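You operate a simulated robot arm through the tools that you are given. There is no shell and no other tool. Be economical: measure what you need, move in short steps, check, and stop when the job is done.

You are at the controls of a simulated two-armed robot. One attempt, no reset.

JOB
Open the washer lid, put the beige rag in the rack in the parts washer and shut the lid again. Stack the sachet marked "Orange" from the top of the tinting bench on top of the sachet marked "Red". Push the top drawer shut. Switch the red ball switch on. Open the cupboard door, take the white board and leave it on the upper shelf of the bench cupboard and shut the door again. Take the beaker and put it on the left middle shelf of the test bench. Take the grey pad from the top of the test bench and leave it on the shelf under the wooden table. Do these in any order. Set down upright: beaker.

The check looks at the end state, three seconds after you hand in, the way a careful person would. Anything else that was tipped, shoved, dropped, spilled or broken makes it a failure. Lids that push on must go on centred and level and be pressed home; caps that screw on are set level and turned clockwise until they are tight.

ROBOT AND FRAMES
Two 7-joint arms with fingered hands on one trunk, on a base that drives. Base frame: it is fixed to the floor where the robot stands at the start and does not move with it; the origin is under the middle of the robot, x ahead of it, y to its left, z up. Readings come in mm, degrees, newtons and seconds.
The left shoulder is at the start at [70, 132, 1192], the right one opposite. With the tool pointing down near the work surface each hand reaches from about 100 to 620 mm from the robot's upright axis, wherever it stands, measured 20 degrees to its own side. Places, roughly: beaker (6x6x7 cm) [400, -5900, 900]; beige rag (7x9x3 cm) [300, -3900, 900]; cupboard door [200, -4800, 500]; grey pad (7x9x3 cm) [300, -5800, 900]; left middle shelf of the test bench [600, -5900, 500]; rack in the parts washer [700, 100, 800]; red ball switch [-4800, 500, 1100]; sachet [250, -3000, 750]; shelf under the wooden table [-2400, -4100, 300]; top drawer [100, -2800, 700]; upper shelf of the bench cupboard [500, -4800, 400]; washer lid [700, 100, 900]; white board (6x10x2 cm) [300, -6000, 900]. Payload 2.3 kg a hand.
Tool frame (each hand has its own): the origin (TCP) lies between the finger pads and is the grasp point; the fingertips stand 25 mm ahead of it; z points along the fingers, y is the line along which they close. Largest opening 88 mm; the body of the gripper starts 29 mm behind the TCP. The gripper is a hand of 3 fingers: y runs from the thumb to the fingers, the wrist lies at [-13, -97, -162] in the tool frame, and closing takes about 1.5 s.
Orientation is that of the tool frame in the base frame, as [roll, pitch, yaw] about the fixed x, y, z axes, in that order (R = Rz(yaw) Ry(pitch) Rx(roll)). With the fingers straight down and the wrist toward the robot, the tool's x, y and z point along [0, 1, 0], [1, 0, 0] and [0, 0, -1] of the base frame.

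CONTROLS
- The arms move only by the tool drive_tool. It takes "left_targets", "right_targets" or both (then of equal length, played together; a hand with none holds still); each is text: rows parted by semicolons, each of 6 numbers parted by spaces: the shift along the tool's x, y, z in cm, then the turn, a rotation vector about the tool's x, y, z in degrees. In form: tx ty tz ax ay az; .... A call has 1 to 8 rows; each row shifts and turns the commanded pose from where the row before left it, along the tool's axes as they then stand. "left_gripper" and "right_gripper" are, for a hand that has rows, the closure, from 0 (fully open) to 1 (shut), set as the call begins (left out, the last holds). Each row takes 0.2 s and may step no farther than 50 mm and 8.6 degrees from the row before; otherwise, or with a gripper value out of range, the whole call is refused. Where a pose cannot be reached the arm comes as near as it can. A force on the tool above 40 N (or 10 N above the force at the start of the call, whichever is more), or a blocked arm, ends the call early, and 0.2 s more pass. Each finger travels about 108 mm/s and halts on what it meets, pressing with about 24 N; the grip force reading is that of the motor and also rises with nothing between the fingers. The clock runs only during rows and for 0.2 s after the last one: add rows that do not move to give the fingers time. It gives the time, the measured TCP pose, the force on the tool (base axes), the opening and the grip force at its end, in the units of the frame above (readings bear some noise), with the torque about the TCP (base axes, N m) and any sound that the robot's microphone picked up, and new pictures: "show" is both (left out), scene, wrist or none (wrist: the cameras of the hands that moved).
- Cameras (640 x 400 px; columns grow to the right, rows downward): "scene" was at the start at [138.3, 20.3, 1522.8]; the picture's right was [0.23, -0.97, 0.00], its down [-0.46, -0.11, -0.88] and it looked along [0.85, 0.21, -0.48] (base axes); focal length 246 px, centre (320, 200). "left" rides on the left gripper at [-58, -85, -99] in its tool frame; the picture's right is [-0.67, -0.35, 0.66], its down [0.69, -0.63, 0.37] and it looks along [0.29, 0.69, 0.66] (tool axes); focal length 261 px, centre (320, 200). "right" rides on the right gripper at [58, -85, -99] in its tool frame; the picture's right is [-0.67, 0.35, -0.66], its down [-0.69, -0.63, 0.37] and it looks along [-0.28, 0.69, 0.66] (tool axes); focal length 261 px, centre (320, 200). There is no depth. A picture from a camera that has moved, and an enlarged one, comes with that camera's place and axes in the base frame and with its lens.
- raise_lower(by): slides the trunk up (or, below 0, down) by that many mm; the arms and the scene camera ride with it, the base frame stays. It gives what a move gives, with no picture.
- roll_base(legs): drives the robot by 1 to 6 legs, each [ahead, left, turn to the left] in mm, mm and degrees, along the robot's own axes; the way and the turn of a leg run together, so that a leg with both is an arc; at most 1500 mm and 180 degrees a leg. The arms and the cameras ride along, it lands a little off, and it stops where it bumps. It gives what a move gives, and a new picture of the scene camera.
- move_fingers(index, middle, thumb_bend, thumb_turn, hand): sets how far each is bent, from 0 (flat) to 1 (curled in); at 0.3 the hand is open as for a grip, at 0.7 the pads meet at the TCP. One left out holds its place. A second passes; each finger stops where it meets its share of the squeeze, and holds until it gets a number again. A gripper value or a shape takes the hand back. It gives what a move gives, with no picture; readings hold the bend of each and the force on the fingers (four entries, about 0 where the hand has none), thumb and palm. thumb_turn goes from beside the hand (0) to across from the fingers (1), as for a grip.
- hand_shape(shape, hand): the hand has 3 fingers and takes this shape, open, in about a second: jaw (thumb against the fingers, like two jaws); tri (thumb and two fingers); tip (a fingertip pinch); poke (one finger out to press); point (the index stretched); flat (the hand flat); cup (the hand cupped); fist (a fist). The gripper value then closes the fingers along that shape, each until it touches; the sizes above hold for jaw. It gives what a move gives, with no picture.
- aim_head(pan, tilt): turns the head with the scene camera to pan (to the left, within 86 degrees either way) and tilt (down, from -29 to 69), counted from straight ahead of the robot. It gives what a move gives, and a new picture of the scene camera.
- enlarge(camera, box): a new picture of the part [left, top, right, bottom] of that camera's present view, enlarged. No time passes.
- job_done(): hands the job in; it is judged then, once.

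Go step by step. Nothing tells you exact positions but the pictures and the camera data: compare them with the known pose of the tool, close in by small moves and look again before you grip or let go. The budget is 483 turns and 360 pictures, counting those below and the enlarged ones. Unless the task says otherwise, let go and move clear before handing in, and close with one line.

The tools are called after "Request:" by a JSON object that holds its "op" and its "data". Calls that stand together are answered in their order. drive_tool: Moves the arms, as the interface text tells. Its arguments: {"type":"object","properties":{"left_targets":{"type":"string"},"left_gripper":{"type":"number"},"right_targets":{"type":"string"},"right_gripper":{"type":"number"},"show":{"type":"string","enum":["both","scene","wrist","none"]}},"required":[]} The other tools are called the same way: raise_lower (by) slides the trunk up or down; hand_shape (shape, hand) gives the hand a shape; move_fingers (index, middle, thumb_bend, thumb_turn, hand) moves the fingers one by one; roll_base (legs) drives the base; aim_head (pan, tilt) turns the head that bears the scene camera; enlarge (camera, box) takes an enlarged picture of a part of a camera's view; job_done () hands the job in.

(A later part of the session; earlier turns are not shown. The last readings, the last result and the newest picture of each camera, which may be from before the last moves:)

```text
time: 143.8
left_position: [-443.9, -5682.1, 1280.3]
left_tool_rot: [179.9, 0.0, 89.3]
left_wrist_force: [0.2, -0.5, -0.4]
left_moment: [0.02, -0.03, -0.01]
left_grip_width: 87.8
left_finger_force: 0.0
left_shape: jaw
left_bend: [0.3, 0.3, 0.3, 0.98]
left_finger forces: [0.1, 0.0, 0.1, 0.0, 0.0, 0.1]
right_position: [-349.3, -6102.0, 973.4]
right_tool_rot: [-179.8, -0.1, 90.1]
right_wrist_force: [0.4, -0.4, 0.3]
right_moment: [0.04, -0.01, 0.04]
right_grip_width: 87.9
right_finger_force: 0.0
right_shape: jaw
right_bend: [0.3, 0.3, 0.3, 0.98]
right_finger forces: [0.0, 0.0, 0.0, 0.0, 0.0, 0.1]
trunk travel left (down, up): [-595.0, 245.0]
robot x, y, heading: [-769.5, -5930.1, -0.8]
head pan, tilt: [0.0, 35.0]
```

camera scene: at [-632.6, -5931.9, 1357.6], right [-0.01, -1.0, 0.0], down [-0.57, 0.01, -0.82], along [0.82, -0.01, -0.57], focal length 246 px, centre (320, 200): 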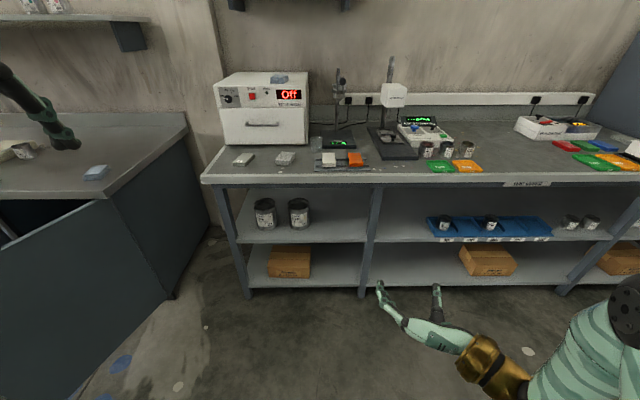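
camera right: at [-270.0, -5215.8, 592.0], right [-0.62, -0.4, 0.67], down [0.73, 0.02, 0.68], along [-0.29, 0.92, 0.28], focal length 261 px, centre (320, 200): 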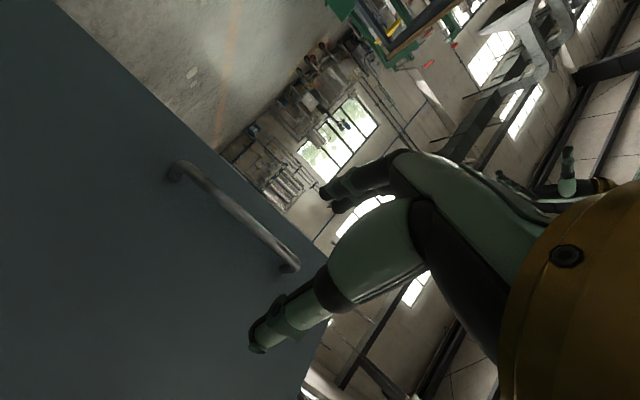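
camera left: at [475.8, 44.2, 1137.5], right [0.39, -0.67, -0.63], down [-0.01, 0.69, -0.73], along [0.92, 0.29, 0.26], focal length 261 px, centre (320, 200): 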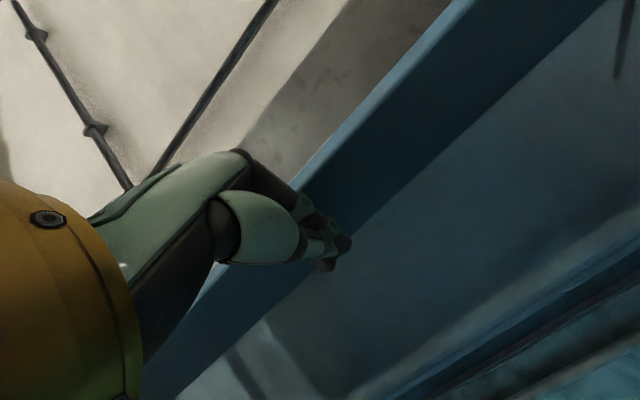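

On the test bench I see the grey pad near (339, -5794), the white board on a tray near (329, -5981), and the clear beaker behind at about (460, -5933). I'll drive closer and triangulate.

Request:
{"op": "roll_base", "data": {"legs": [[450, 40, 0.8]]}}

Request:
{"op": "aim_head", "data": {"pan": 0, "tilt": 50}}

```text
time: 146.5
left_position: [3.8, -5642.1, 1281.4]
left_tool_rot: [179.9, 0.0, 89.9]
left_wrist_force: [0.2, -0.8, -0.5]
left_moment: [0.01, -0.01, 0.01]
left_grip_width: 88.1
left_finger_force: 0.2
left_shape: jaw
left_bend: [0.3, 0.3, 0.3, 0.98]
left_finger forces: [0.0, 0.0, 0.1, 0.1, 0.0, 0.1]
right_position: [104.1, -6060.6, 974.1]
right_tool_rot: [-179.8, 0.1, 90.8]
right_wrist_force: [0.2, -0.6, -0.4]
right_moment: [0.0, -0.06, 0.01]
right_grip_width: 87.6
right_finger_force: 0.0
right_shape: jaw
right_bend: [0.3, 0.3, 0.3, 0.98]
right_finger forces: [0.0, 0.0, 0.1, 0.1, 0.0, 0.0]
trunk travel left (down, up): [-595.0, 245.0]
robot x, y, heading: [-320.7, -5894.1, -0.1]
head pan, tilt: [0.0, 35.0]
camera scene: at [-181.1, -5894.5, 1357.7], right [0.0, -1.0, 0.0], down [-0.57, 0.0, -0.82], along [0.82, 0.0, -0.57], focal length 246 px, centre (320, 200)
```

scene: 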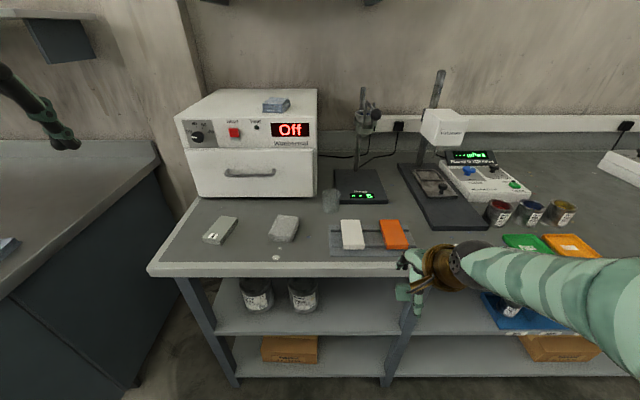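

```text
time: 147.3
left_position: [5.4, -5642.2, 1280.4]
left_tool_rot: [179.9, -0.2, 90.0]
left_wrist_force: [0.6, -0.2, -0.7]
left_moment: [-0.01, 0.02, 0.02]
left_grip_width: 87.6
left_finger_force: 0.0
left_shape: jaw
left_bend: [0.3, 0.3, 0.3, 0.98]
left_finger forces: [0.0, 0.0, 0.0, 0.0, 0.0, 0.0]
right_position: [105.2, -6060.0, 973.4]
right_tool_rot: [-179.6, 0.1, 90.8]
right_wrist_force: [0.1, -0.3, -0.4]
right_moment: [-0.02, 0.03, 0.02]
right_grip_width: 87.4
right_finger_force: 0.1
right_shape: jaw
right_bend: [0.3, 0.3, 0.3, 0.98]
right_finger forces: [0.0, 0.0, 0.0, 0.1, 0.0, 0.0]
trunk travel left (down, up): [-595.0, 245.0]
robot x, y, heading: [-315.3, -5895.8, -0.2]
head pan, tilt: [0.0, 50.0]
camera scene: at [-191.0, -5894.4, 1335.9], right [0.0, -1.0, 0.0], down [-0.77, 0.0, -0.64], along [0.64, 0.0, -0.77], focal length 246 px, centre (320, 200)
```

scene: 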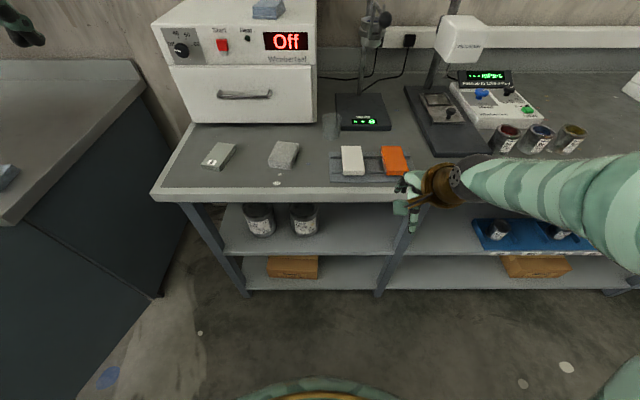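

The bench front is at x≈217 with its top near z≈880, and the left middle shelf is near z≈545 with free space right of the two tins. I'll raise the right hand a little and move the base in to reach the beaker.

Request:
{"op": "drive_tool", "data": {"right_targets": "0 -2 -4 -0.4 0 0;0 -2 -4 0 0 0", "show": "none"}}

Request:
{"op": "roll_base", "data": {"legs": [[190, 90, 0]]}}

Request:
{"op": "aim_head", "data": {"pan": 0, "tilt": 45}}

```text
time: 147.9
left_position: [5.3, -5641.7, 1279.9]
left_tool_rot: [179.9, -0.1, 89.9]
left_wrist_force: [0.2, 0.2, 0.2]
left_moment: [0.01, -0.01, 0.05]
left_grip_width: 87.6
left_finger_force: 0.0
left_shape: jaw
left_bend: [0.3, 0.3, 0.3, 0.98]
left_finger forces: [0.0, 0.0, 0.0, 0.1, 0.0, 0.0]
right_position: [99.7, -6060.5, 983.7]
right_tool_rot: [-179.8, -0.1, 90.7]
right_wrist_force: [0.4, 0.3, -0.5]
right_moment: [0.01, -0.04, 0.01]
right_grip_width: 87.8
right_finger_force: 0.0
right_shape: jaw
right_bend: [0.3, 0.3, 0.3, 0.98]
right_finger forces: [0.0, 0.0, 0.1, 0.1, 0.1, 0.0]
right hand out of reach, approached as far as the arm can: row 1, 2
trunk travel left (down, up): [-595.0, 245.0]
robot x, y, heading: [-317.1, -5892.6, -0.2]
head pan, tilt: [0.0, 50.0]
```

```text
time: 149.5
left_position: [200.0, -5555.3, 1281.8]
left_tool_rot: [179.8, -0.1, 89.8]
left_wrist_force: [-0.1, 0.1, 1.1]
left_moment: [0.01, 0.0, 0.04]
left_grip_width: 87.7
left_finger_force: 0.0
left_shape: jaw
left_bend: [0.3, 0.3, 0.3, 0.98]
left_finger forces: [0.1, 0.1, 0.1, 0.0, 0.0, 0.0]
right_position: [293.5, -5974.0, 983.6]
right_tool_rot: [-179.9, 0.0, 90.5]
right_wrist_force: [-0.5, 0.4, 0.1]
right_moment: [0.02, 0.0, 0.01]
right_grip_width: 87.5
right_finger_force: 0.0
right_shape: jaw
right_bend: [0.3, 0.3, 0.3, 0.98]
right_finger forces: [0.1, 0.0, 0.0, 0.1, 0.0, 0.1]
trunk travel left (down, up): [-595.0, 245.0]
robot x, y, heading: [-123.6, -5801.7, -0.2]
head pan, tilt: [0.0, 50.0]
camera scene: at [2.1, -5806.9, 1336.0], right [-0.01, -1.0, 0.0], down [-0.77, 0.0, -0.64], along [0.64, 0.0, -0.77], focal length 246 px, centre (320, 200)
```

scene: 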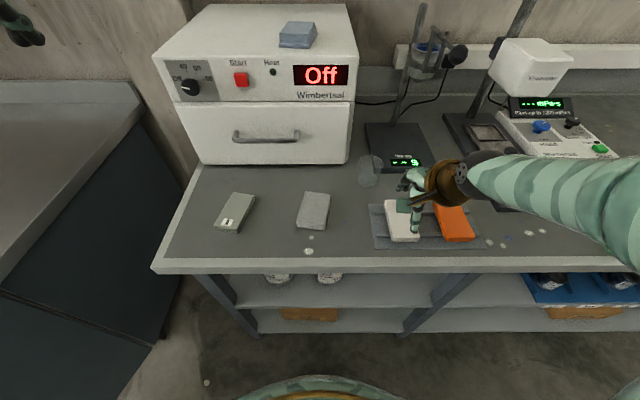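

```text
time: 150.2
left_position: [200.9, -5554.1, 1280.5]
left_tool_rot: [179.8, 0.0, 89.7]
left_wrist_force: [0.2, 0.8, 0.2]
left_moment: [0.02, 0.0, 0.02]
left_grip_width: 87.9
left_finger_force: 0.1
left_shape: jaw
left_bend: [0.3, 0.3, 0.3, 0.98]
left_finger forces: [0.0, 0.0, 0.0, 0.0, 0.1, 0.0]
right_position: [295.4, -5972.3, 983.8]
right_tool_rot: [-179.8, 0.0, 90.6]
right_wrist_force: [-0.9, 0.5, -1.3]
right_moment: [0.01, -0.07, 0.0]
right_grip_width: 87.2
right_finger_force: 0.0
right_shape: jaw
right_bend: [0.3, 0.3, 0.3, 0.98]
right_finger forces: [0.0, 0.0, 0.0, 0.0, 0.0, 0.1]
trunk travel left (down, up): [-595.0, 245.0]
robot x, y, heading: [-122.9, -5805.1, -0.1]
head pan, tilt: [0.0, 45.0]
camera scene: at [8.2, -5806.1, 1342.7], right [-0.01, -1.0, 0.0], down [-0.71, 0.0, -0.71], along [0.71, 0.0, -0.71], focal length 246 px, centre (320, 200)
```

scene: 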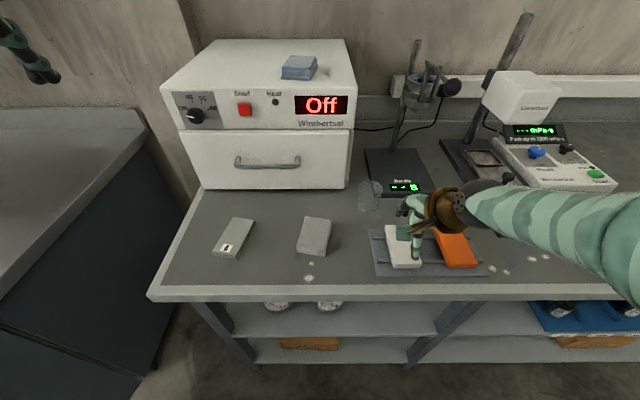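

Request:
{"op": "enlarge", "data": {"camera": "scene", "box": [320, 150, 480, 250]}}

Request:
{"op": "enlarge", "data": {"camera": "right", "box": [0, 0, 640, 400]}}

```text
4.00 times, centred on (400, 200) of scene
camera zoom: at [8.2, -5806.1, 1342.7], right [-0.01, -1.0, 0.0], down [-0.71, 0.0, -0.71], along [0.71, 0.0, -0.71], focal length 986 px, centre (0, 200)
```

zoom: 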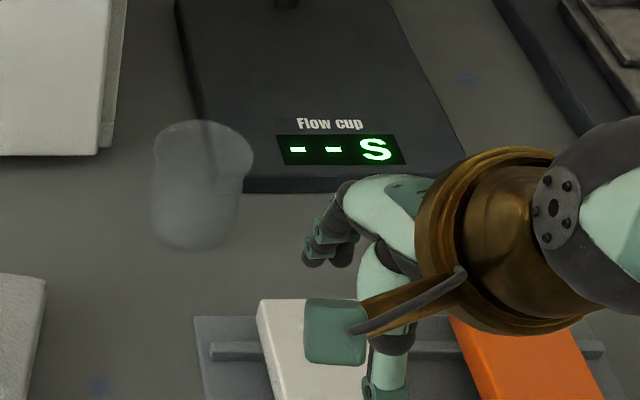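

```text
1.00 times, centred on (320, 200) of right (not enlarged: the box is as wide or as high as the picture)
camera zoom: at [209.1, -5917.3, 1083.3], right [0.36, -0.67, 0.65], down [-0.62, -0.69, -0.36], along [0.7, -0.28, -0.66], focal length 261 px, centre (320, 200)
```

zoom: 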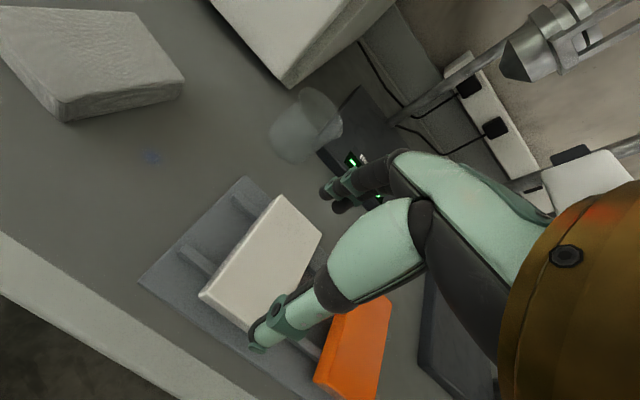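

The beaker is at about (443, -5928) with its rim near z≈952. I'll move the right hand over it at a safe height.

Request:
{"op": "drive_tool", "data": {"right_targets": "0 2 -1.5 0 0 0.7;1.1 4 -1.2 0 0 0;1.1 4 -0.5 0 0 0;1.1 3 0 0 0 0;1.1 1.8 0 0 0 0"}}

```text
time: 151.4
left_position: [201.8, -5553.7, 1280.4]
left_tool_rot: [179.9, 0.0, 89.7]
left_wrist_force: [-0.1, -0.4, 0.1]
left_moment: [0.07, -0.01, -0.02]
left_grip_width: 87.9
left_finger_force: 0.1
left_shape: jaw
left_bend: [0.3, 0.3, 0.3, 0.98]
left_finger forces: [0.0, 0.0, 0.1, 0.0, 0.0, 0.1]
right_position: [444.2, -5926.6, 1016.7]
right_tool_rot: [-179.7, 0.0, 89.8]
right_wrist_force: [0.1, 0.4, -0.1]
right_moment: [-0.02, 0.0, -0.01]
right_grip_width: 87.4
right_finger_force: 0.0
right_shape: jaw
right_bend: [0.3, 0.3, 0.3, 0.98]
right_finger forces: [0.0, 0.1, 0.0, 0.0, 0.0, 0.1]
trunk travel left (down, up): [-595.0, 245.0]
robot x, y, heading: [-128.2, -5802.5, -0.2]
head pan, tilt: [0.0, 45.0]
camera scene: at [8.9, -5805.9, 1342.6], right [-0.01, -1.0, 0.0], down [-0.71, 0.0, -0.71], along [0.71, 0.0, -0.71], focal length 246 px, centre (320, 200)
camera right: at [359.4, -5870.5, 1116.0], right [0.35, -0.67, 0.65], down [-0.63, -0.68, -0.36], along [0.69, -0.29, -0.66], focal length 261 px, centre (320, 200)
```

scene: 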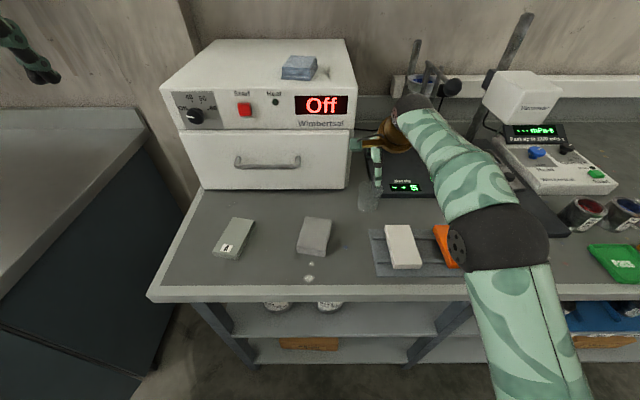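
right: 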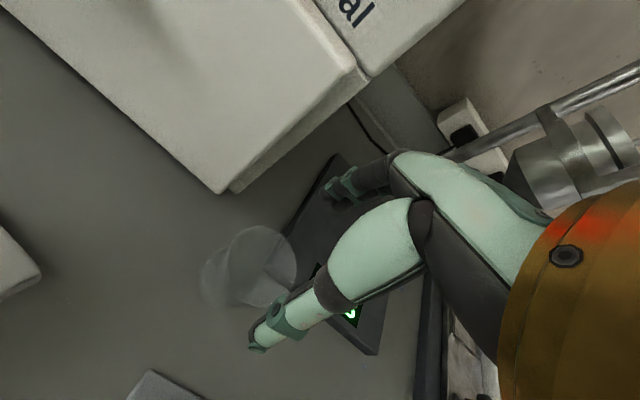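

The hand is exactly centred above the beaker. I'll descend around it.

Request:
{"op": "drive_tool", "data": {"right_targets": "0 0 3 0 0 0;0 0 3 0 0 0;0 0 3 0 0 0"}}

```text
time: 152.2
left_position: [202.3, -5553.0, 1280.5]
left_tool_rot: [179.9, -0.1, 89.7]
left_wrist_force: [0.5, -0.1, 0.1]
left_moment: [0.03, 0.01, -0.01]
left_grip_width: 87.7
left_finger_force: 0.0
left_shape: jaw
left_bend: [0.3, 0.3, 0.3, 0.98]
left_finger forces: [0.1, 0.0, 0.1, 0.0, 0.0, 0.1]
right_position: [442.4, -5927.9, 925.1]
right_tool_rot: [-180.0, 0.0, 90.0]
right_wrist_force: [-0.4, 0.4, 0.6]
right_moment: [0.02, 0.02, 0.0]
right_grip_width: 87.7
right_finger_force: 0.1
right_shape: jaw
right_bend: [0.3, 0.3, 0.3, 0.98]
right_finger forces: [0.0, 0.0, 0.0, 0.0, 0.0, 0.0]
trunk travel left (down, up): [-595.0, 245.0]
robot x, y, heading: [-125.1, -5805.0, -0.3]
head pan, tilt: [0.0, 45.0]
camera scene: at [8.3, -5806.3, 1342.7], right [-0.01, -1.0, 0.0], down [-0.71, 0.0, -0.71], along [0.71, 0.0, -0.71], focal length 246 px, centre (320, 200)
camera right: at [357.3, -5872.5, 1024.0], right [0.35, -0.67, 0.65], down [-0.63, -0.68, -0.36], along [0.69, -0.29, -0.66], focal length 261 px, centre (320, 200)
```

scene: 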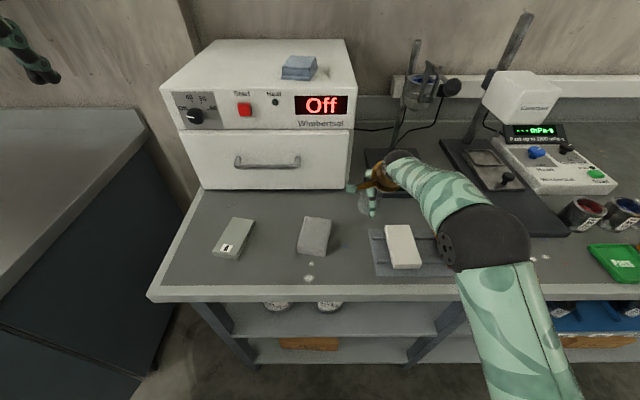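
right: 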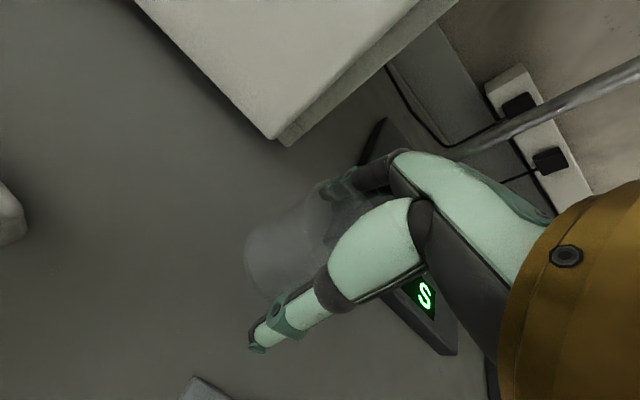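

The beaker is between the fingers, so I'll close.

Request:
{"op": "drive_tool", "data": {"right_targets": "0 0 0 0 0 0;0 0 0 0 0 0;0 0 0 0 0 0;0 0 0 0 0 0;0 0 0 0 0 0;0 0 0 0 0 0;0 0 0 0 0 0;0 0 0 0 0 0", "right_gripper": 1, "show": "wrist"}}

```text
time: 154.0
left_position: [200.7, -5553.8, 1281.1]
left_tool_rot: [179.9, -0.1, 89.6]
left_wrist_force: [1.2, 0.5, -0.4]
left_moment: [-0.02, -0.02, 0.04]
left_grip_width: 87.9
left_finger_force: 0.0
left_shape: jaw
left_bend: [0.3, 0.3, 0.3, 0.98]
left_finger forces: [0.0, 0.1, 0.1, 0.0, 0.0, 0.0]
right_position: [441.6, -5928.1, 924.7]
right_tool_rot: [-179.9, 0.0, 89.9]
right_wrist_force: [-0.1, 0.5, 0.4]
right_moment: [0.01, 0.0, 0.01]
right_grip_width: 48.2
right_finger_force: 24.2
right_shape: jaw
right_bend: [0.74, 0.43, 0.67, 1.0]
right_finger forces: [14.4, 7.1, 0.0, 0.0, 21.9, 0.1]
trunk travel left (down, up): [-595.0, 245.0]
robot x, y, heading: [-123.1, -5805.0, -0.1]
head pan, tilt: [0.0, 45.0]
camera right: at [357.1, -5872.4, 1024.5], right [0.35, -0.67, 0.65], down [-0.63, -0.68, -0.36], along [0.69, -0.29, -0.66], focal length 261 px, centre (320, 200)
```

right: 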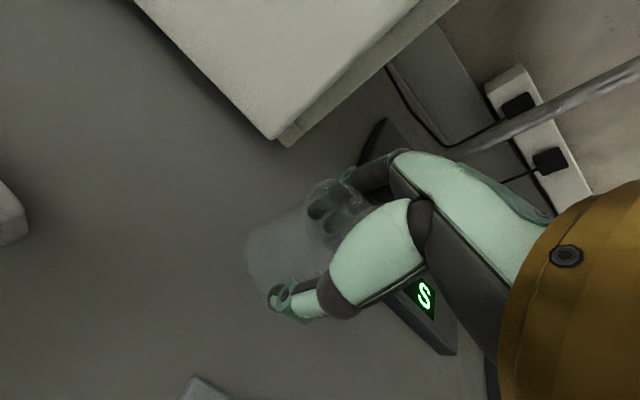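

The beaker is gripped, and its base is about 43 mm below the TCP. I'll lift straight up, then pull back.

Request:
{"op": "drive_tool", "data": {"right_targets": "0 0 -2 0 0 0;0 0 -4 0 0 0;0 0 -4 0 0 0;0 -1 -3 0 0 0;0 -3 -1 0 0 0;0 -4 0 0 0 0;0 -4 0 0 0 0"}}

Request:
{"op": "roll_base", "data": {"legs": [[-350, 0, 0]]}}

```text
time: 155.6
left_position: [198.4, -5555.0, 1280.5]
left_tool_rot: [179.9, 0.0, 89.7]
left_wrist_force: [0.8, 0.4, -0.5]
left_moment: [0.03, -0.01, -0.02]
left_grip_width: 87.6
left_finger_force: 0.0
left_shape: jaw
left_bend: [0.3, 0.3, 0.3, 0.98]
left_finger forces: [0.0, 0.0, 0.0, 0.0, 0.0, 0.1]
right_position: [317.3, -5926.2, 1069.8]
right_tool_rot: [180.0, 0.1, 89.8]
right_wrist_force: [-0.2, -0.1, -1.5]
right_moment: [0.01, -0.03, -0.01]
right_grip_width: 48.2
right_finger_force: 24.0
right_shape: jaw
right_bend: [0.74, 0.43, 0.67, 1.0]
right_finger forces: [14.4, 7.2, 0.0, 0.1, 21.8, 0.0]
trunk travel left (down, up): [-595.0, 245.0]
robot x, y, heading: [-119.3, -5805.6, -0.4]
head pan, tilt: [0.0, 45.0]
camera scene: at [5.8, -5806.2, 1342.9], right [-0.01, -1.0, 0.0], down [-0.71, 0.0, -0.71], along [0.71, 0.0, -0.71], focal length 246 px, centre (320, 200)
camera right: at [233.0, -5870.3, 1168.9], right [0.35, -0.67, 0.66], down [-0.63, -0.68, -0.37], along [0.69, -0.29, -0.66], focal length 261 px, centre (320, 200)
```

scene: 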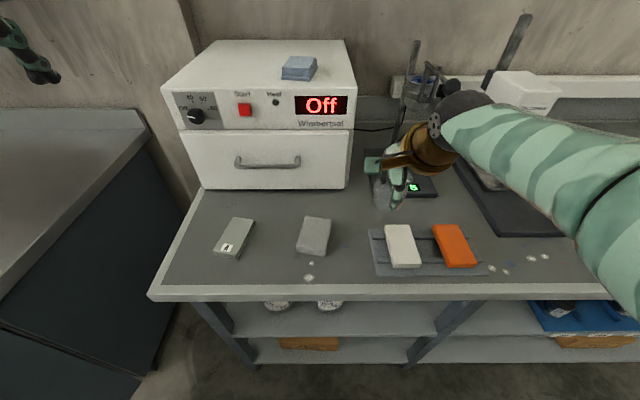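
right: 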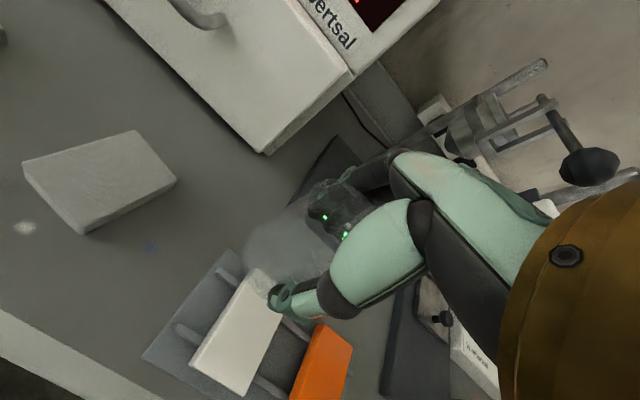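

```text
time: 157.9
left_position: [-154.5, -5555.1, 1280.2]
left_tool_rot: [179.9, -0.2, 89.5]
left_wrist_force: [0.4, -0.9, -0.8]
left_moment: [-0.01, 0.03, -0.03]
left_grip_width: 87.7
left_finger_force: 0.2
left_shape: jaw
left_bend: [0.3, 0.3, 0.3, 0.98]
left_finger forces: [0.1, 0.1, 0.1, 0.0, 0.0, 0.0]
right_position: [-36.9, -5926.4, 1068.9]
right_tool_rot: [-179.8, 0.0, 89.6]
right_wrist_force: [-0.5, -0.4, -1.0]
right_moment: [0.02, -0.01, 0.0]
right_grip_width: 48.1
right_finger_force: 23.9
right_shape: jaw
right_bend: [0.74, 0.43, 0.67, 1.0]
right_finger forces: [14.5, 7.3, 0.0, 0.0, 21.8, 0.1]
trunk travel left (down, up): [-595.0, 245.0]
robot x, y, heading: [-482.5, -5802.6, -0.6]
head pan, tilt: [0.0, 45.0]
camera scene: at [-348.3, -5804.2, 1342.6], right [-0.01, -1.0, 0.0], down [-0.71, 0.01, -0.71], along [0.71, -0.01, -0.71], focal length 246 px, centre (320, 200)
```

scene: 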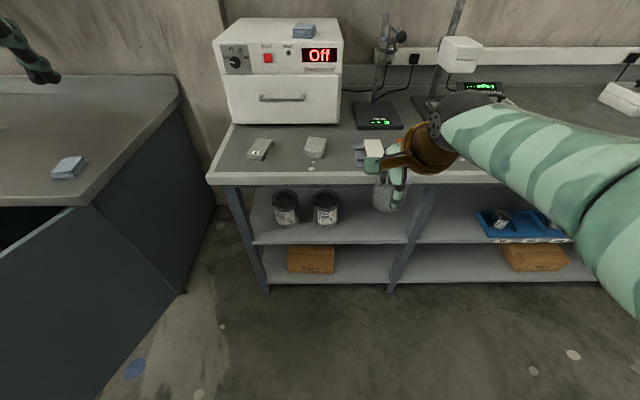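

I'm clear of the bench. I'll lower the trunk so the beaker comes to shelf level and look into the shelf.

Request:
{"op": "raise_lower", "data": {"by": -400}}

Request:
{"op": "aim_head", "data": {"pan": -8, "tilt": 30}}

```text
time: 161.7
left_position: [-155.8, -5551.9, 880.2]
left_tool_rot: [179.9, -0.1, 89.7]
left_wrist_force: [0.0, -0.5, 0.5]
left_moment: [-0.03, -0.02, -0.02]
left_grip_width: 87.7
left_finger_force: 0.1
left_shape: jaw
left_bend: [0.3, 0.3, 0.3, 0.98]
left_finger forces: [0.0, 0.0, 0.1, 0.0, 0.0, 0.0]
right_position: [-38.9, -5927.8, 668.0]
right_tool_rot: [-179.9, 0.0, 89.6]
right_wrist_force: [0.1, 0.8, -0.1]
right_moment: [0.02, -0.04, 0.0]
right_grip_width: 48.3
right_finger_force: 24.1
right_shape: jaw
right_bend: [0.74, 0.43, 0.67, 1.0]
right_finger forces: [14.6, 7.2, 0.1, 0.0, 21.8, 0.1]
trunk travel left (down, up): [-195.0, 645.0]
robot x, y, heading: [-481.6, -5802.7, -0.4]
head pan, tilt: [0.0, 45.0]
```

```text
time: 162.5
left_position: [-154.9, -5552.7, 880.4]
left_tool_rot: [179.9, -0.2, 89.4]
left_wrist_force: [0.7, 0.0, 0.3]
left_moment: [0.02, -0.02, 0.03]
left_grip_width: 87.9
left_finger_force: 0.0
left_shape: jaw
left_bend: [0.3, 0.3, 0.3, 0.98]
left_finger forces: [0.1, 0.1, 0.0, 0.0, 0.0, 0.1]
right_position: [-36.8, -5926.6, 669.1]
right_tool_rot: [-179.9, 0.0, 89.6]
right_wrist_force: [-0.1, -0.3, -0.2]
right_moment: [0.0, 0.01, 0.0]
right_grip_width: 48.1
right_finger_force: 24.6
right_shape: jaw
right_bend: [0.74, 0.43, 0.67, 1.0]
right_finger forces: [14.4, 7.3, 0.0, 0.1, 21.8, 0.1]
trunk travel left (down, up): [-195.0, 645.0]
robot x, y, heading: [-481.5, -5801.9, -0.6]
head pan, tilt: [-8.0, 30.0]
camera scene: at [-341.5, -5816.9, 965.3], right [-0.15, -0.99, 0.0], down [-0.5, 0.07, -0.87], along [0.86, -0.13, -0.5], focal length 246 px, centre (320, 200)
```

scene: 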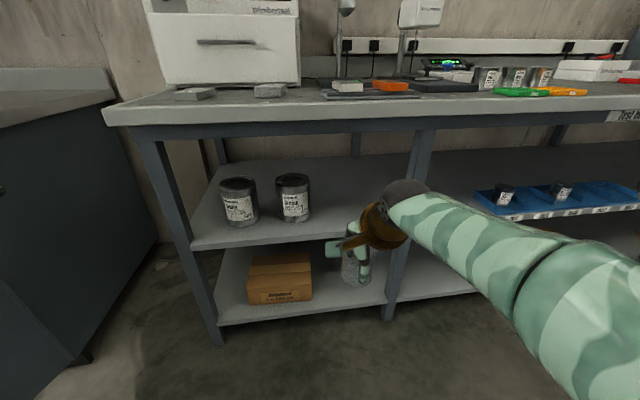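

The shelf surface comes out near z≈490–500, its front edge at x≈245, and the overhead beam at z≈809. I'll lower to z≈560, shift right, and drive partway in.

Request:
{"op": "raise_lower", "data": {"by": -105}}

Request:
{"op": "roll_base", "data": {"legs": [[0, -62, 0.6], [190, 0, 0]]}}

Request:
{"op": "drive_tool", "data": {"right_targets": "0 0 0 0 0 0", "show": "wrist"}}

```text
time: 163.9
left_position: [-156.3, -5554.2, 775.3]
left_tool_rot: [180.0, -0.2, 89.5]
left_wrist_force: [0.0, 0.5, 0.6]
left_moment: [0.02, 0.05, -0.01]
left_grip_width: 87.6
left_finger_force: 0.1
left_shape: jaw
left_bend: [0.3, 0.3, 0.3, 0.98]
left_finger forces: [0.0, 0.0, 0.0, 0.0, 0.0, 0.0]
right_position: [-37.7, -5927.1, 564.2]
right_tool_rot: [-179.9, 0.1, 89.7]
right_wrist_force: [-0.6, 0.4, -0.4]
right_moment: [0.04, -0.01, 0.0]
right_grip_width: 48.1
right_finger_force: 24.3
right_shape: jaw
right_bend: [0.74, 0.43, 0.67, 1.0]
right_finger forces: [14.5, 7.2, 0.1, 0.0, 21.8, 0.1]
trunk travel left (down, up): [-90.0, 750.0]
robot x, y, heading: [-484.9, -5801.8, -0.6]
head pan, tilt: [-8.0, 30.0]
```

```text
time: 166.0
left_position: [28.6, -5610.5, 774.9]
left_tool_rot: [179.9, -0.1, 90.0]
left_wrist_force: [0.2, 0.4, 0.0]
left_moment: [0.06, 0.01, -0.01]
left_grip_width: 87.6
left_finger_force: 0.2
left_shape: jaw
left_bend: [0.3, 0.3, 0.3, 0.98]
left_finger forces: [0.1, 0.0, 0.0, 0.0, 0.1, 0.1]
right_position: [150.4, -5981.8, 563.0]
right_tool_rot: [-179.8, 0.0, 90.4]
right_wrist_force: [0.2, 0.2, -0.9]
right_moment: [0.0, 0.02, 0.02]
right_grip_width: 47.9
right_finger_force: 24.3
right_shape: jaw
right_bend: [0.74, 0.43, 0.67, 1.0]
right_finger forces: [14.6, 7.2, 0.1, 0.1, 21.8, 0.0]
trunk travel left (down, up): [-90.0, 750.0]
robot x, y, heading: [-292.5, -5866.2, 0.2]
head pan, tilt: [-8.0, 30.0]
camera scene: at [-153.9, -5876.2, 860.3], right [-0.14, -0.99, 0.0], down [-0.5, 0.07, -0.87], along [0.86, -0.12, -0.5], focal length 246 px, centre (320, 200)
```

scene: 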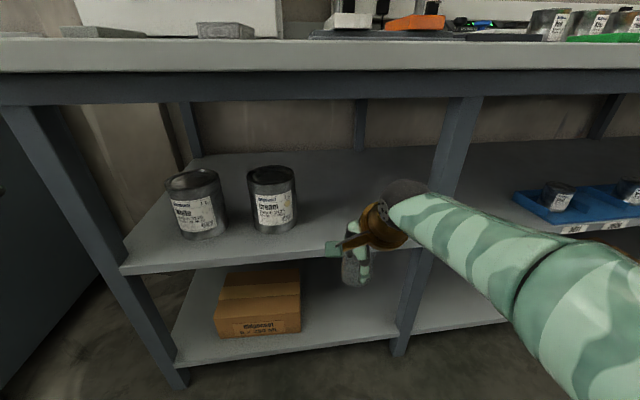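

```text
time: 166.4
left_position: [28.8, -5608.8, 776.1]
left_tool_rot: [179.9, 0.0, 90.1]
left_wrist_force: [-0.4, -0.1, 0.2]
left_moment: [-0.01, 0.02, 0.02]
left_grip_width: 87.9
left_finger_force: 0.0
left_shape: jaw
left_bend: [0.3, 0.3, 0.3, 0.98]
left_finger forces: [0.0, 0.0, 0.0, 0.1, 0.0, 0.0]
right_position: [149.8, -5982.7, 563.7]
right_tool_rot: [-179.9, 0.0, 90.3]
right_wrist_force: [0.9, 0.5, -0.1]
right_moment: [0.0, 0.0, -0.03]
right_grip_width: 48.2
right_finger_force: 24.3
right_shape: jaw
right_bend: [0.74, 0.43, 0.67, 1.0]
right_finger forces: [14.5, 7.1, 0.1, 0.0, 21.8, 0.0]
trunk travel left (down, up): [-90.0, 750.0]
robot x, y, heading: [-291.7, -5863.3, 0.1]
head pan, tilt: [-8.0, 30.0]
camera right: at [65.5, -5926.4, 663.1], right [0.35, -0.67, 0.65], down [-0.63, -0.69, -0.36], along [0.69, -0.28, -0.66], focal length 261 px, centre (320, 200)
```

right: 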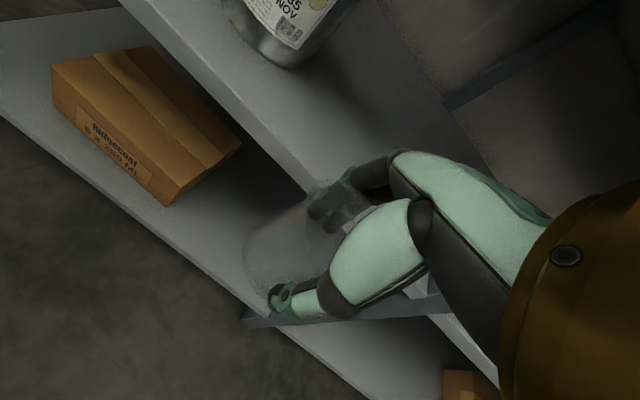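

I'll raise the hand about 2 cm so the beaker's base clears the shelf lip, then drive forward to bring it over the shelf.

Request:
{"op": "drive_tool", "data": {"right_targets": "0 0 -2 0 0 0", "show": "none"}}

Request:
{"op": "roll_base", "data": {"legs": [[85, 0, 0]]}}

Request:
{"op": "drive_tool", "data": {"right_targets": "0 0 0 0 0 0", "show": "wrist"}}

```text
time: 166.8
left_position: [29.1, -5610.7, 775.3]
left_tool_rot: [179.9, 0.0, 90.1]
left_wrist_force: [0.5, 0.2, 0.0]
left_moment: [0.0, 0.03, 0.01]
left_grip_width: 87.8
left_finger_force: 0.1
left_shape: jaw
left_bend: [0.3, 0.3, 0.3, 0.98]
left_finger forces: [0.0, 0.0, 0.0, 0.0, 0.0, 0.1]
right_position: [153.3, -5981.1, 583.8]
right_tool_rot: [-179.9, 0.0, 90.2]
right_wrist_force: [0.2, 0.4, -0.6]
right_moment: [-0.01, 0.0, 0.01]
right_grip_width: 47.9
right_finger_force: 24.0
right_shape: jaw
right_bend: [0.74, 0.43, 0.67, 1.0]
right_finger forces: [14.5, 7.2, 0.0, 0.0, 21.9, 0.0]
trunk travel left (down, up): [-90.0, 750.0]
robot x, y, heading: [-293.5, -5863.4, 0.2]
head pan, tilt: [-8.0, 30.0]
```

```text
time: 167.9
left_position: [116.0, -5611.0, 774.9]
left_tool_rot: [179.9, 0.0, 90.1]
left_wrist_force: [-0.1, -0.2, 0.2]
left_moment: [0.01, 0.0, 0.0]
left_grip_width: 87.9
left_finger_force: 0.1
left_shape: jaw
left_bend: [0.3, 0.3, 0.3, 0.98]
left_finger forces: [0.1, 0.1, 0.0, 0.0, 0.0, 0.1]
right_position: [241.0, -5980.3, 583.8]
right_tool_rot: [-179.9, 0.0, 90.3]
right_wrist_force: [0.3, -0.2, -0.5]
right_moment: [0.01, -0.01, 0.03]
right_grip_width: 48.1
right_finger_force: 23.6
right_shape: jaw
right_bend: [0.74, 0.43, 0.67, 1.0]
right_finger forces: [14.4, 7.2, 0.0, 0.0, 21.8, 0.0]
trunk travel left (down, up): [-90.0, 750.0]
robot x, y, heading: [-204.5, -5862.7, 0.3]
head pan, tilt: [-8.0, 30.0]
camera scene: at [-67.0, -5876.1, 860.3], right [-0.14, -0.99, 0.0], down [-0.5, 0.07, -0.87], along [0.86, -0.12, -0.5], focal length 246 px, centre (320, 200)
```

scene: 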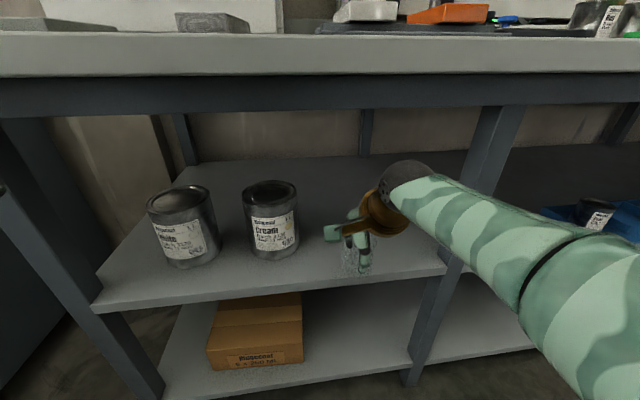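

```text
time: 168.3
left_position: [115.5, -5611.3, 775.1]
left_tool_rot: [179.8, -0.1, 90.1]
left_wrist_force: [-0.8, -0.7, 0.3]
left_moment: [-0.02, -0.06, 0.01]
left_grip_width: 87.9
left_finger_force: 0.1
left_shape: jaw
left_bend: [0.3, 0.3, 0.3, 0.98]
left_finger forces: [0.0, 0.0, 0.1, 0.0, 0.1, 0.1]
right_position: [239.8, -5980.9, 584.0]
right_tool_rot: [-179.9, 0.0, 90.3]
right_wrist_force: [-0.2, 0.5, -1.1]
right_moment: [-0.02, -0.05, -0.01]
right_grip_width: 48.2
right_finger_force: 23.9
right_shape: jaw
right_bend: [0.74, 0.43, 0.67, 1.0]
right_finger forces: [14.5, 7.1, 0.0, 0.0, 21.8, 0.0]
trunk travel left (down, up): [-90.0, 750.0]
robot x, y, heading: [-209.5, -5863.3, 0.2]
head pan, tilt: [-8.0, 30.0]
camera right: at [154.5, -5925.2, 683.6], right [0.35, -0.67, 0.65], down [-0.63, -0.69, -0.36], along [0.69, -0.28, -0.66], focal length 261 px, centre (320, 200)
```

right: 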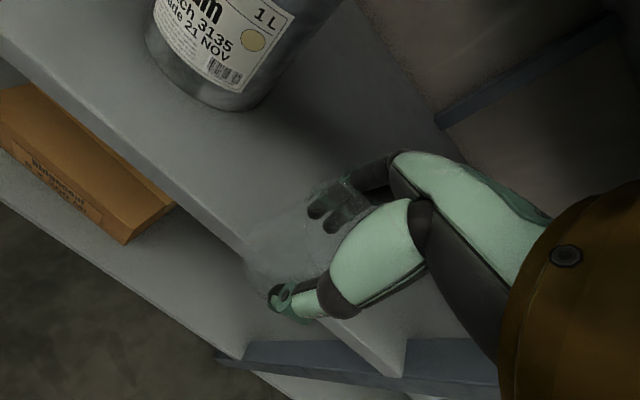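

The beaker's base is just past the shelf's front edge and a little above it. I'll go another 55 mm in.

Request:
{"op": "roll_base", "data": {"legs": [[58, 0, 0]]}}

Request:
{"op": "drive_tool", "data": {"right_targets": "0 0 0.4 0 0 0;0 0 0.4 0 0 0;0 0 0 0 0 0", "show": "wrist"}}

```text
time: 169.2
left_position: [172.7, -5608.4, 776.0]
left_tool_rot: [179.9, -0.1, 90.3]
left_wrist_force: [0.0, 1.0, 0.3]
left_moment: [-0.01, -0.01, -0.01]
left_grip_width: 87.9
left_finger_force: 0.1
left_shape: jaw
left_bend: [0.3, 0.3, 0.3, 0.98]
left_finger forces: [0.1, 0.0, 0.0, 0.1, 0.0, 0.0]
right_position: [296.6, -5980.4, 583.8]
right_tool_rot: [-179.9, -0.1, 90.3]
right_wrist_force: [0.0, 0.2, -0.1]
right_moment: [0.0, 0.0, 0.04]
right_grip_width: 47.9
right_finger_force: 24.1
right_shape: jaw
right_bend: [0.74, 0.43, 0.67, 1.0]
right_finger forces: [14.5, 7.2, 0.0, 0.0, 21.8, 0.1]
trunk travel left (down, up): [-90.0, 750.0]
robot x, y, heading: [-147.9, -5862.0, 0.1]
head pan, tilt: [-8.0, 30.0]
camera scene: at [-9.8, -5875.9, 860.3], right [-0.14, -0.99, 0.0], down [-0.5, 0.07, -0.87], along [0.86, -0.12, -0.5], focal length 246 px, centre (320, 200)
```

scene: 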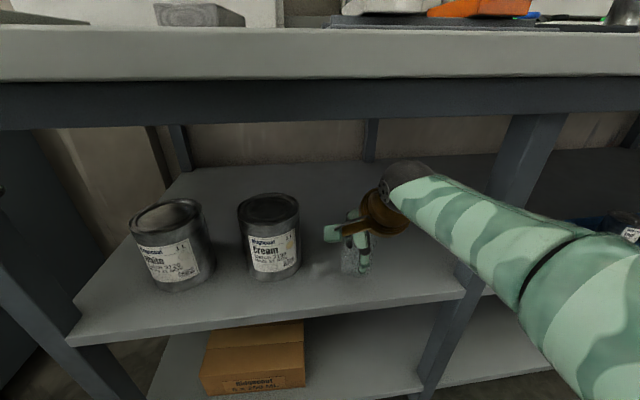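

```text
time: 170.0
left_position: [172.0, -5610.8, 775.7]
left_tool_rot: [179.9, -0.1, 90.2]
left_wrist_force: [-0.1, -0.5, 0.1]
left_moment: [0.02, 0.01, 0.02]
left_grip_width: 87.9
left_finger_force: 0.1
left_shape: jaw
left_bend: [0.3, 0.3, 0.3, 0.98]
left_finger forces: [0.0, 0.0, 0.1, 0.1, 0.1, 0.1]
right_position: [297.0, -5979.8, 577.7]
right_tool_rot: [-179.9, 0.0, 90.3]
right_wrist_force: [-0.4, 0.9, -0.3]
right_moment: [-0.02, 0.05, 0.03]
right_grip_width: 48.0
right_finger_force: 23.7
right_shape: jaw
right_bend: [0.74, 0.43, 0.67, 1.0]
right_finger forces: [14.6, 7.1, 0.0, 0.0, 21.8, 0.0]
trunk travel left (down, up): [-90.0, 750.0]
robot x, y, heading: [-150.3, -5861.8, -0.1]
head pan, tilt: [-8.0, 30.0]
camera right: at [211.7, -5924.3, 676.4], right [0.35, -0.67, 0.65], down [-0.63, -0.69, -0.36], along [0.69, -0.28, -0.66], focal length 261 px, centre (320, 200)
```

right: 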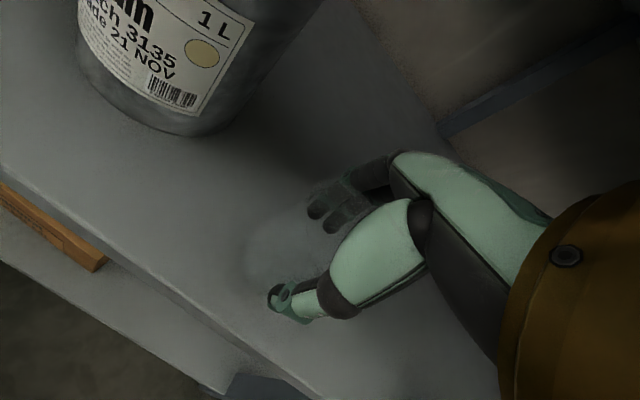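

The beaker is well over the shelf. I'll lower in small steps until it touches.

Request:
{"op": "drive_tool", "data": {"right_targets": "0 0 0.3 0 0 0;0 0 0.3 0 0 0;0 0 0.3 0 0 0;0 0 0.3 0 0 0;0 0 0 0 0 0", "show": "none"}}

```text
time: 171.2
left_position: [172.8, -5609.5, 776.2]
left_tool_rot: [180.0, -0.1, 90.1]
left_wrist_force: [-0.7, -0.2, 0.1]
left_moment: [-0.03, 0.01, -0.02]
left_grip_width: 87.6
left_finger_force: 0.1
left_shape: jaw
left_bend: [0.3, 0.3, 0.3, 0.98]
left_finger forces: [0.0, 0.0, 0.0, 0.0, 0.0, 0.1]
right_position: [296.4, -5980.5, 564.1]
right_tool_rot: [-180.0, 0.0, 90.3]
right_wrist_force: [0.1, 0.5, -0.8]
right_moment: [0.01, -0.04, -0.01]
right_grip_width: 47.9
right_finger_force: 23.5
right_shape: jaw
right_bend: [0.74, 0.43, 0.67, 1.0]
right_finger forces: [14.4, 7.2, 0.0, 0.1, 21.8, 0.1]
trunk travel left (down, up): [-90.0, 750.0]
robot x, y, heading: [-148.0, -5865.7, 0.1]
head pan, tilt: [-8.0, 30.0]
```

Request:
{"op": "drive_tool", "data": {"right_targets": "0 0 0.3 0 0 0;0 0 0.3 0 0 0;0 0 0.3 0 0 0;0 0 0.3 0 0 0;0 0 0.3 0 0 0;0 0 0 0 0 0", "show": "wrist"}}

```text
time: 172.6
left_position: [173.2, -5610.1, 774.9]
left_tool_rot: [179.9, -0.1, 90.2]
left_wrist_force: [1.0, -0.3, 0.3]
left_moment: [-0.02, -0.03, 0.03]
left_grip_width: 87.7
left_finger_force: 0.1
left_shape: jaw
left_bend: [0.3, 0.3, 0.3, 0.98]
left_finger forces: [0.0, 0.0, 0.0, 0.0, 0.0, 0.0]
right_position: [295.9, -5980.6, 550.5]
right_tool_rot: [-179.8, 0.0, 90.3]
right_wrist_force: [-0.1, 0.0, 0.2]
right_moment: [0.03, -0.01, -0.01]
right_grip_width: 47.9
right_finger_force: 23.8
right_shape: jaw
right_bend: [0.74, 0.43, 0.67, 1.0]
right_finger forces: [14.5, 7.1, 0.1, 0.0, 21.7, 0.0]
trunk travel left (down, up): [-90.0, 750.0]
robot x, y, heading: [-151.0, -5860.0, 0.0]
head pan, tilt: [-8.0, 30.0]
camera right: at [211.3, -5924.3, 649.7], right [0.35, -0.67, 0.65], down [-0.63, -0.69, -0.36], along [0.69, -0.28, -0.66], focal length 261 px, centre (320, 200)
```

right: 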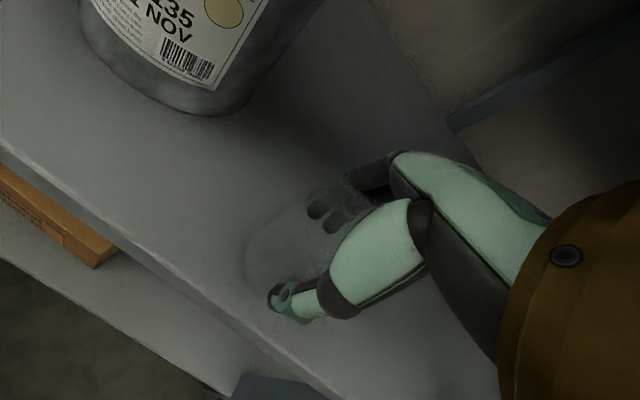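

Request:
{"op": "drive_tool", "data": {"right_targets": "0 0 0.25 0 0 0;0 0 0.25 0 0 0;0 0 0.25 0 0 0;0 0 0.25 0 0 0;0 0 0 0 0 0", "show": "none"}}

```text
time: 173.8
left_position: [170.7, -5609.5, 777.6]
left_tool_rot: [179.6, 0.1, 90.2]
left_wrist_force: [-0.1, 0.0, -0.2]
left_moment: [0.0, 0.03, -0.01]
left_grip_width: 88.1
left_finger_force: 0.0
left_shape: jaw
left_bend: [0.3, 0.3, 0.3, 0.98]
left_finger forces: [0.0, 0.0, 0.0, 0.1, 0.0, 0.1]
right_position: [296.2, -5979.7, 542.7]
right_tool_rot: [179.7, -0.1, 90.3]
right_wrist_force: [4.8, -2.3, 22.7]
right_moment: [-0.08, -0.18, -0.14]
right_grip_width: 48.1
right_finger_force: 24.2
right_shape: jaw
right_bend: [0.74, 0.42, 0.68, 1.0]
right_finger forces: [17.9, 9.8, 0.1, 0.1, 22.3, 0.0]
trunk travel left (down, up): [-90.0, 750.0]
robot x, y, heading: [-149.4, -5861.9, -0.0]
head pan, tilt: [-8.0, 30.0]
```

It's in contact with the shelf at z≈499. I'll ease off slightly and open the hand.

Request:
{"op": "drive_tool", "data": {"right_targets": "0 0 -0.2 0 0 0;0 0 0 0 0 0", "show": "none"}}

Request:
{"op": "drive_tool", "data": {"right_targets": "0 0 0 0 0 0;0 0 0 0 0 0;0 0 0 0 0 0;0 0 0 0 0 0;0 0 0 0 0 0;0 0 0 0 0 0;0 0 0 0 0 0", "right_gripper": 0, "show": "both"}}

```text
time: 174.4
left_position: [171.5, -5609.7, 777.3]
left_tool_rot: [179.8, 0.0, 90.2]
left_wrist_force: [0.4, -0.3, -0.5]
left_moment: [0.02, 0.05, 0.0]
left_grip_width: 87.7
left_finger_force: 0.1
left_shape: jaw
left_bend: [0.3, 0.3, 0.3, 0.98]
left_finger forces: [0.0, 0.1, 0.1, 0.0, 0.1, 0.1]
right_position: [296.1, -5980.1, 541.7]
right_tool_rot: [179.9, 0.1, 90.3]
right_wrist_force: [2.8, -3.6, 17.3]
right_moment: [-0.07, -0.15, -0.06]
right_grip_width: 48.5
right_finger_force: 24.1
right_shape: jaw
right_bend: [0.74, 0.42, 0.68, 1.0]
right_finger forces: [16.9, 9.9, 0.0, 0.0, 23.1, 0.0]
trunk travel left (down, up): [-90.0, 750.0]
robot x, y, heading: [-146.8, -5863.9, -0.1]
head pan, tilt: [-8.0, 30.0]
```

```text
time: 176.0
left_position: [172.3, -5609.2, 775.8]
left_tool_rot: [179.9, -0.1, 90.2]
left_wrist_force: [0.1, 0.5, 0.1]
left_moment: [0.03, 0.0, 0.02]
left_grip_width: 87.9
left_finger_force: 0.0
left_shape: jaw
left_bend: [0.3, 0.3, 0.3, 0.98]
left_finger forces: [0.0, 0.0, 0.0, 0.0, 0.1, 0.1]
right_position: [296.1, -5980.0, 541.7]
right_tool_rot: [-179.9, 0.1, 90.3]
right_wrist_force: [-1.4, -0.3, 1.0]
right_moment: [-0.02, -0.01, -0.01]
right_grip_width: 87.8
right_finger_force: 0.0
right_shape: jaw
right_bend: [0.3, 0.3, 0.3, 0.98]
right_finger forces: [0.1, 0.0, 0.1, 0.0, 0.7, 0.0]
trunk travel left (down, up): [-90.0, 750.0]
robot x, y, heading: [-151.5, -5864.7, 0.1]
head pan, tilt: [-8.0, 30.0]
camera scene: at [-10.1, -5875.8, 860.4], right [-0.14, -0.99, 0.0], down [-0.5, 0.07, -0.87], along [0.86, -0.12, -0.5], focal length 246 px, centre (320, 200)
camera right: at [211.6, -5923.4, 640.6], right [0.35, -0.67, 0.65], down [-0.63, -0.69, -0.36], along [0.69, -0.28, -0.66], focal length 261 px, centre (320, 200)
```

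scene: 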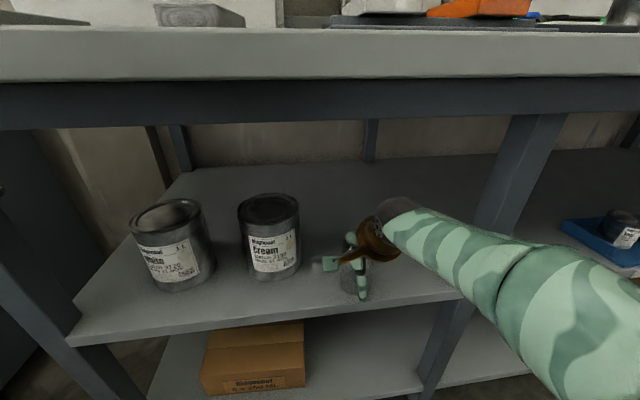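
right: 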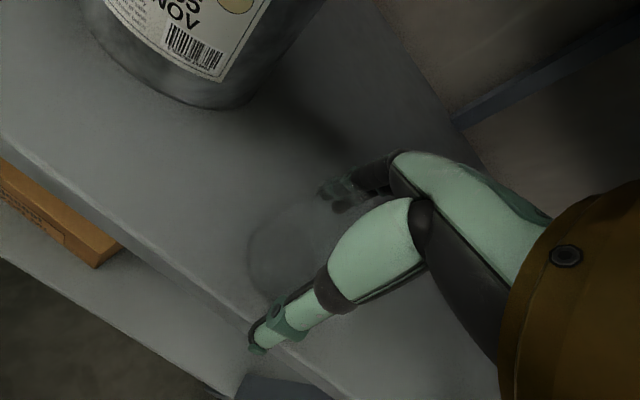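

The beaker stands free. I'll raise the hand straight up out of it.

Request:
{"op": "drive_tool", "data": {"right_targets": "0 0 -1.5 0 0 0;0 0 -1.5 0 0 0;0 0 -1.5 0 0 0;0 0 -1.5 0 0 0", "show": "both"}}

```text
time: 177.0
left_position: [172.0, -5609.3, 776.2]
left_tool_rot: [179.8, -0.1, 90.1]
left_wrist_force: [0.5, -0.6, -0.1]
left_moment: [-0.02, 0.03, -0.02]
left_grip_width: 87.9
left_finger_force: 0.0
left_shape: jaw
left_bend: [0.3, 0.3, 0.3, 0.98]
left_finger forces: [0.1, 0.0, 0.1, 0.0, 0.0, 0.0]
right_position: [297.9, -5981.5, 600.8]
right_tool_rot: [-179.9, 0.0, 90.3]
right_wrist_force: [-0.5, 0.4, 0.7]
right_moment: [0.02, 0.01, -0.03]
right_grip_width: 87.8
right_finger_force: 0.0
right_shape: jaw
right_bend: [0.3, 0.3, 0.3, 0.98]
right_finger forces: [0.0, 0.0, 0.0, 0.0, 0.0, 0.0]
trunk travel left (down, up): [-90.0, 750.0]
robot x, y, heading: [-146.9, -5862.9, 0.2]
head pan, tilt: [-8.0, 30.0]
camera scene: at [-10.0, -5875.9, 860.3], right [-0.14, -0.99, 0.0], down [-0.5, 0.07, -0.87], along [0.86, -0.12, -0.5], focal length 246 px, centre (320, 200)
camera right: at [212.3, -5924.7, 700.9], right [0.35, -0.67, 0.66], down [-0.63, -0.69, -0.36], along [0.69, -0.28, -0.66], focal length 261 px, centre (320, 200)
```

scene: 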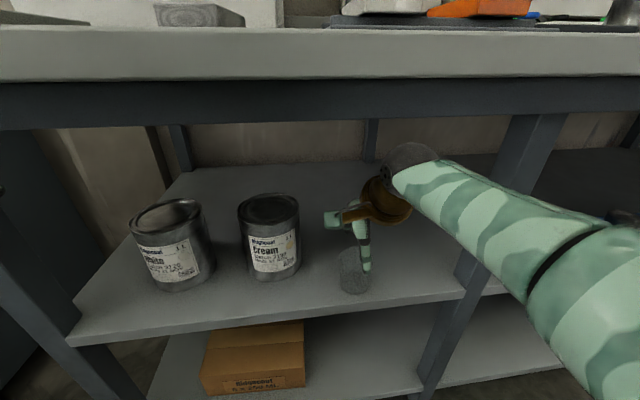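
right: 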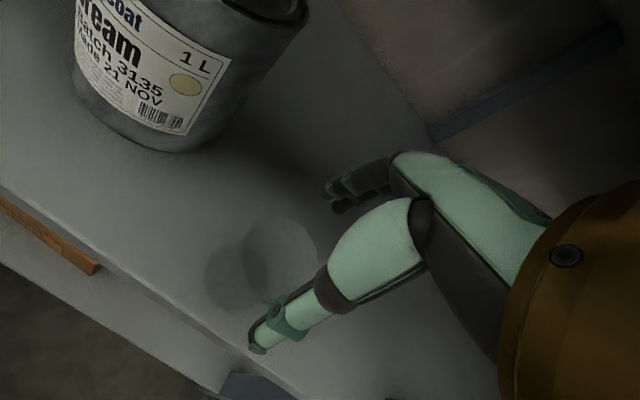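

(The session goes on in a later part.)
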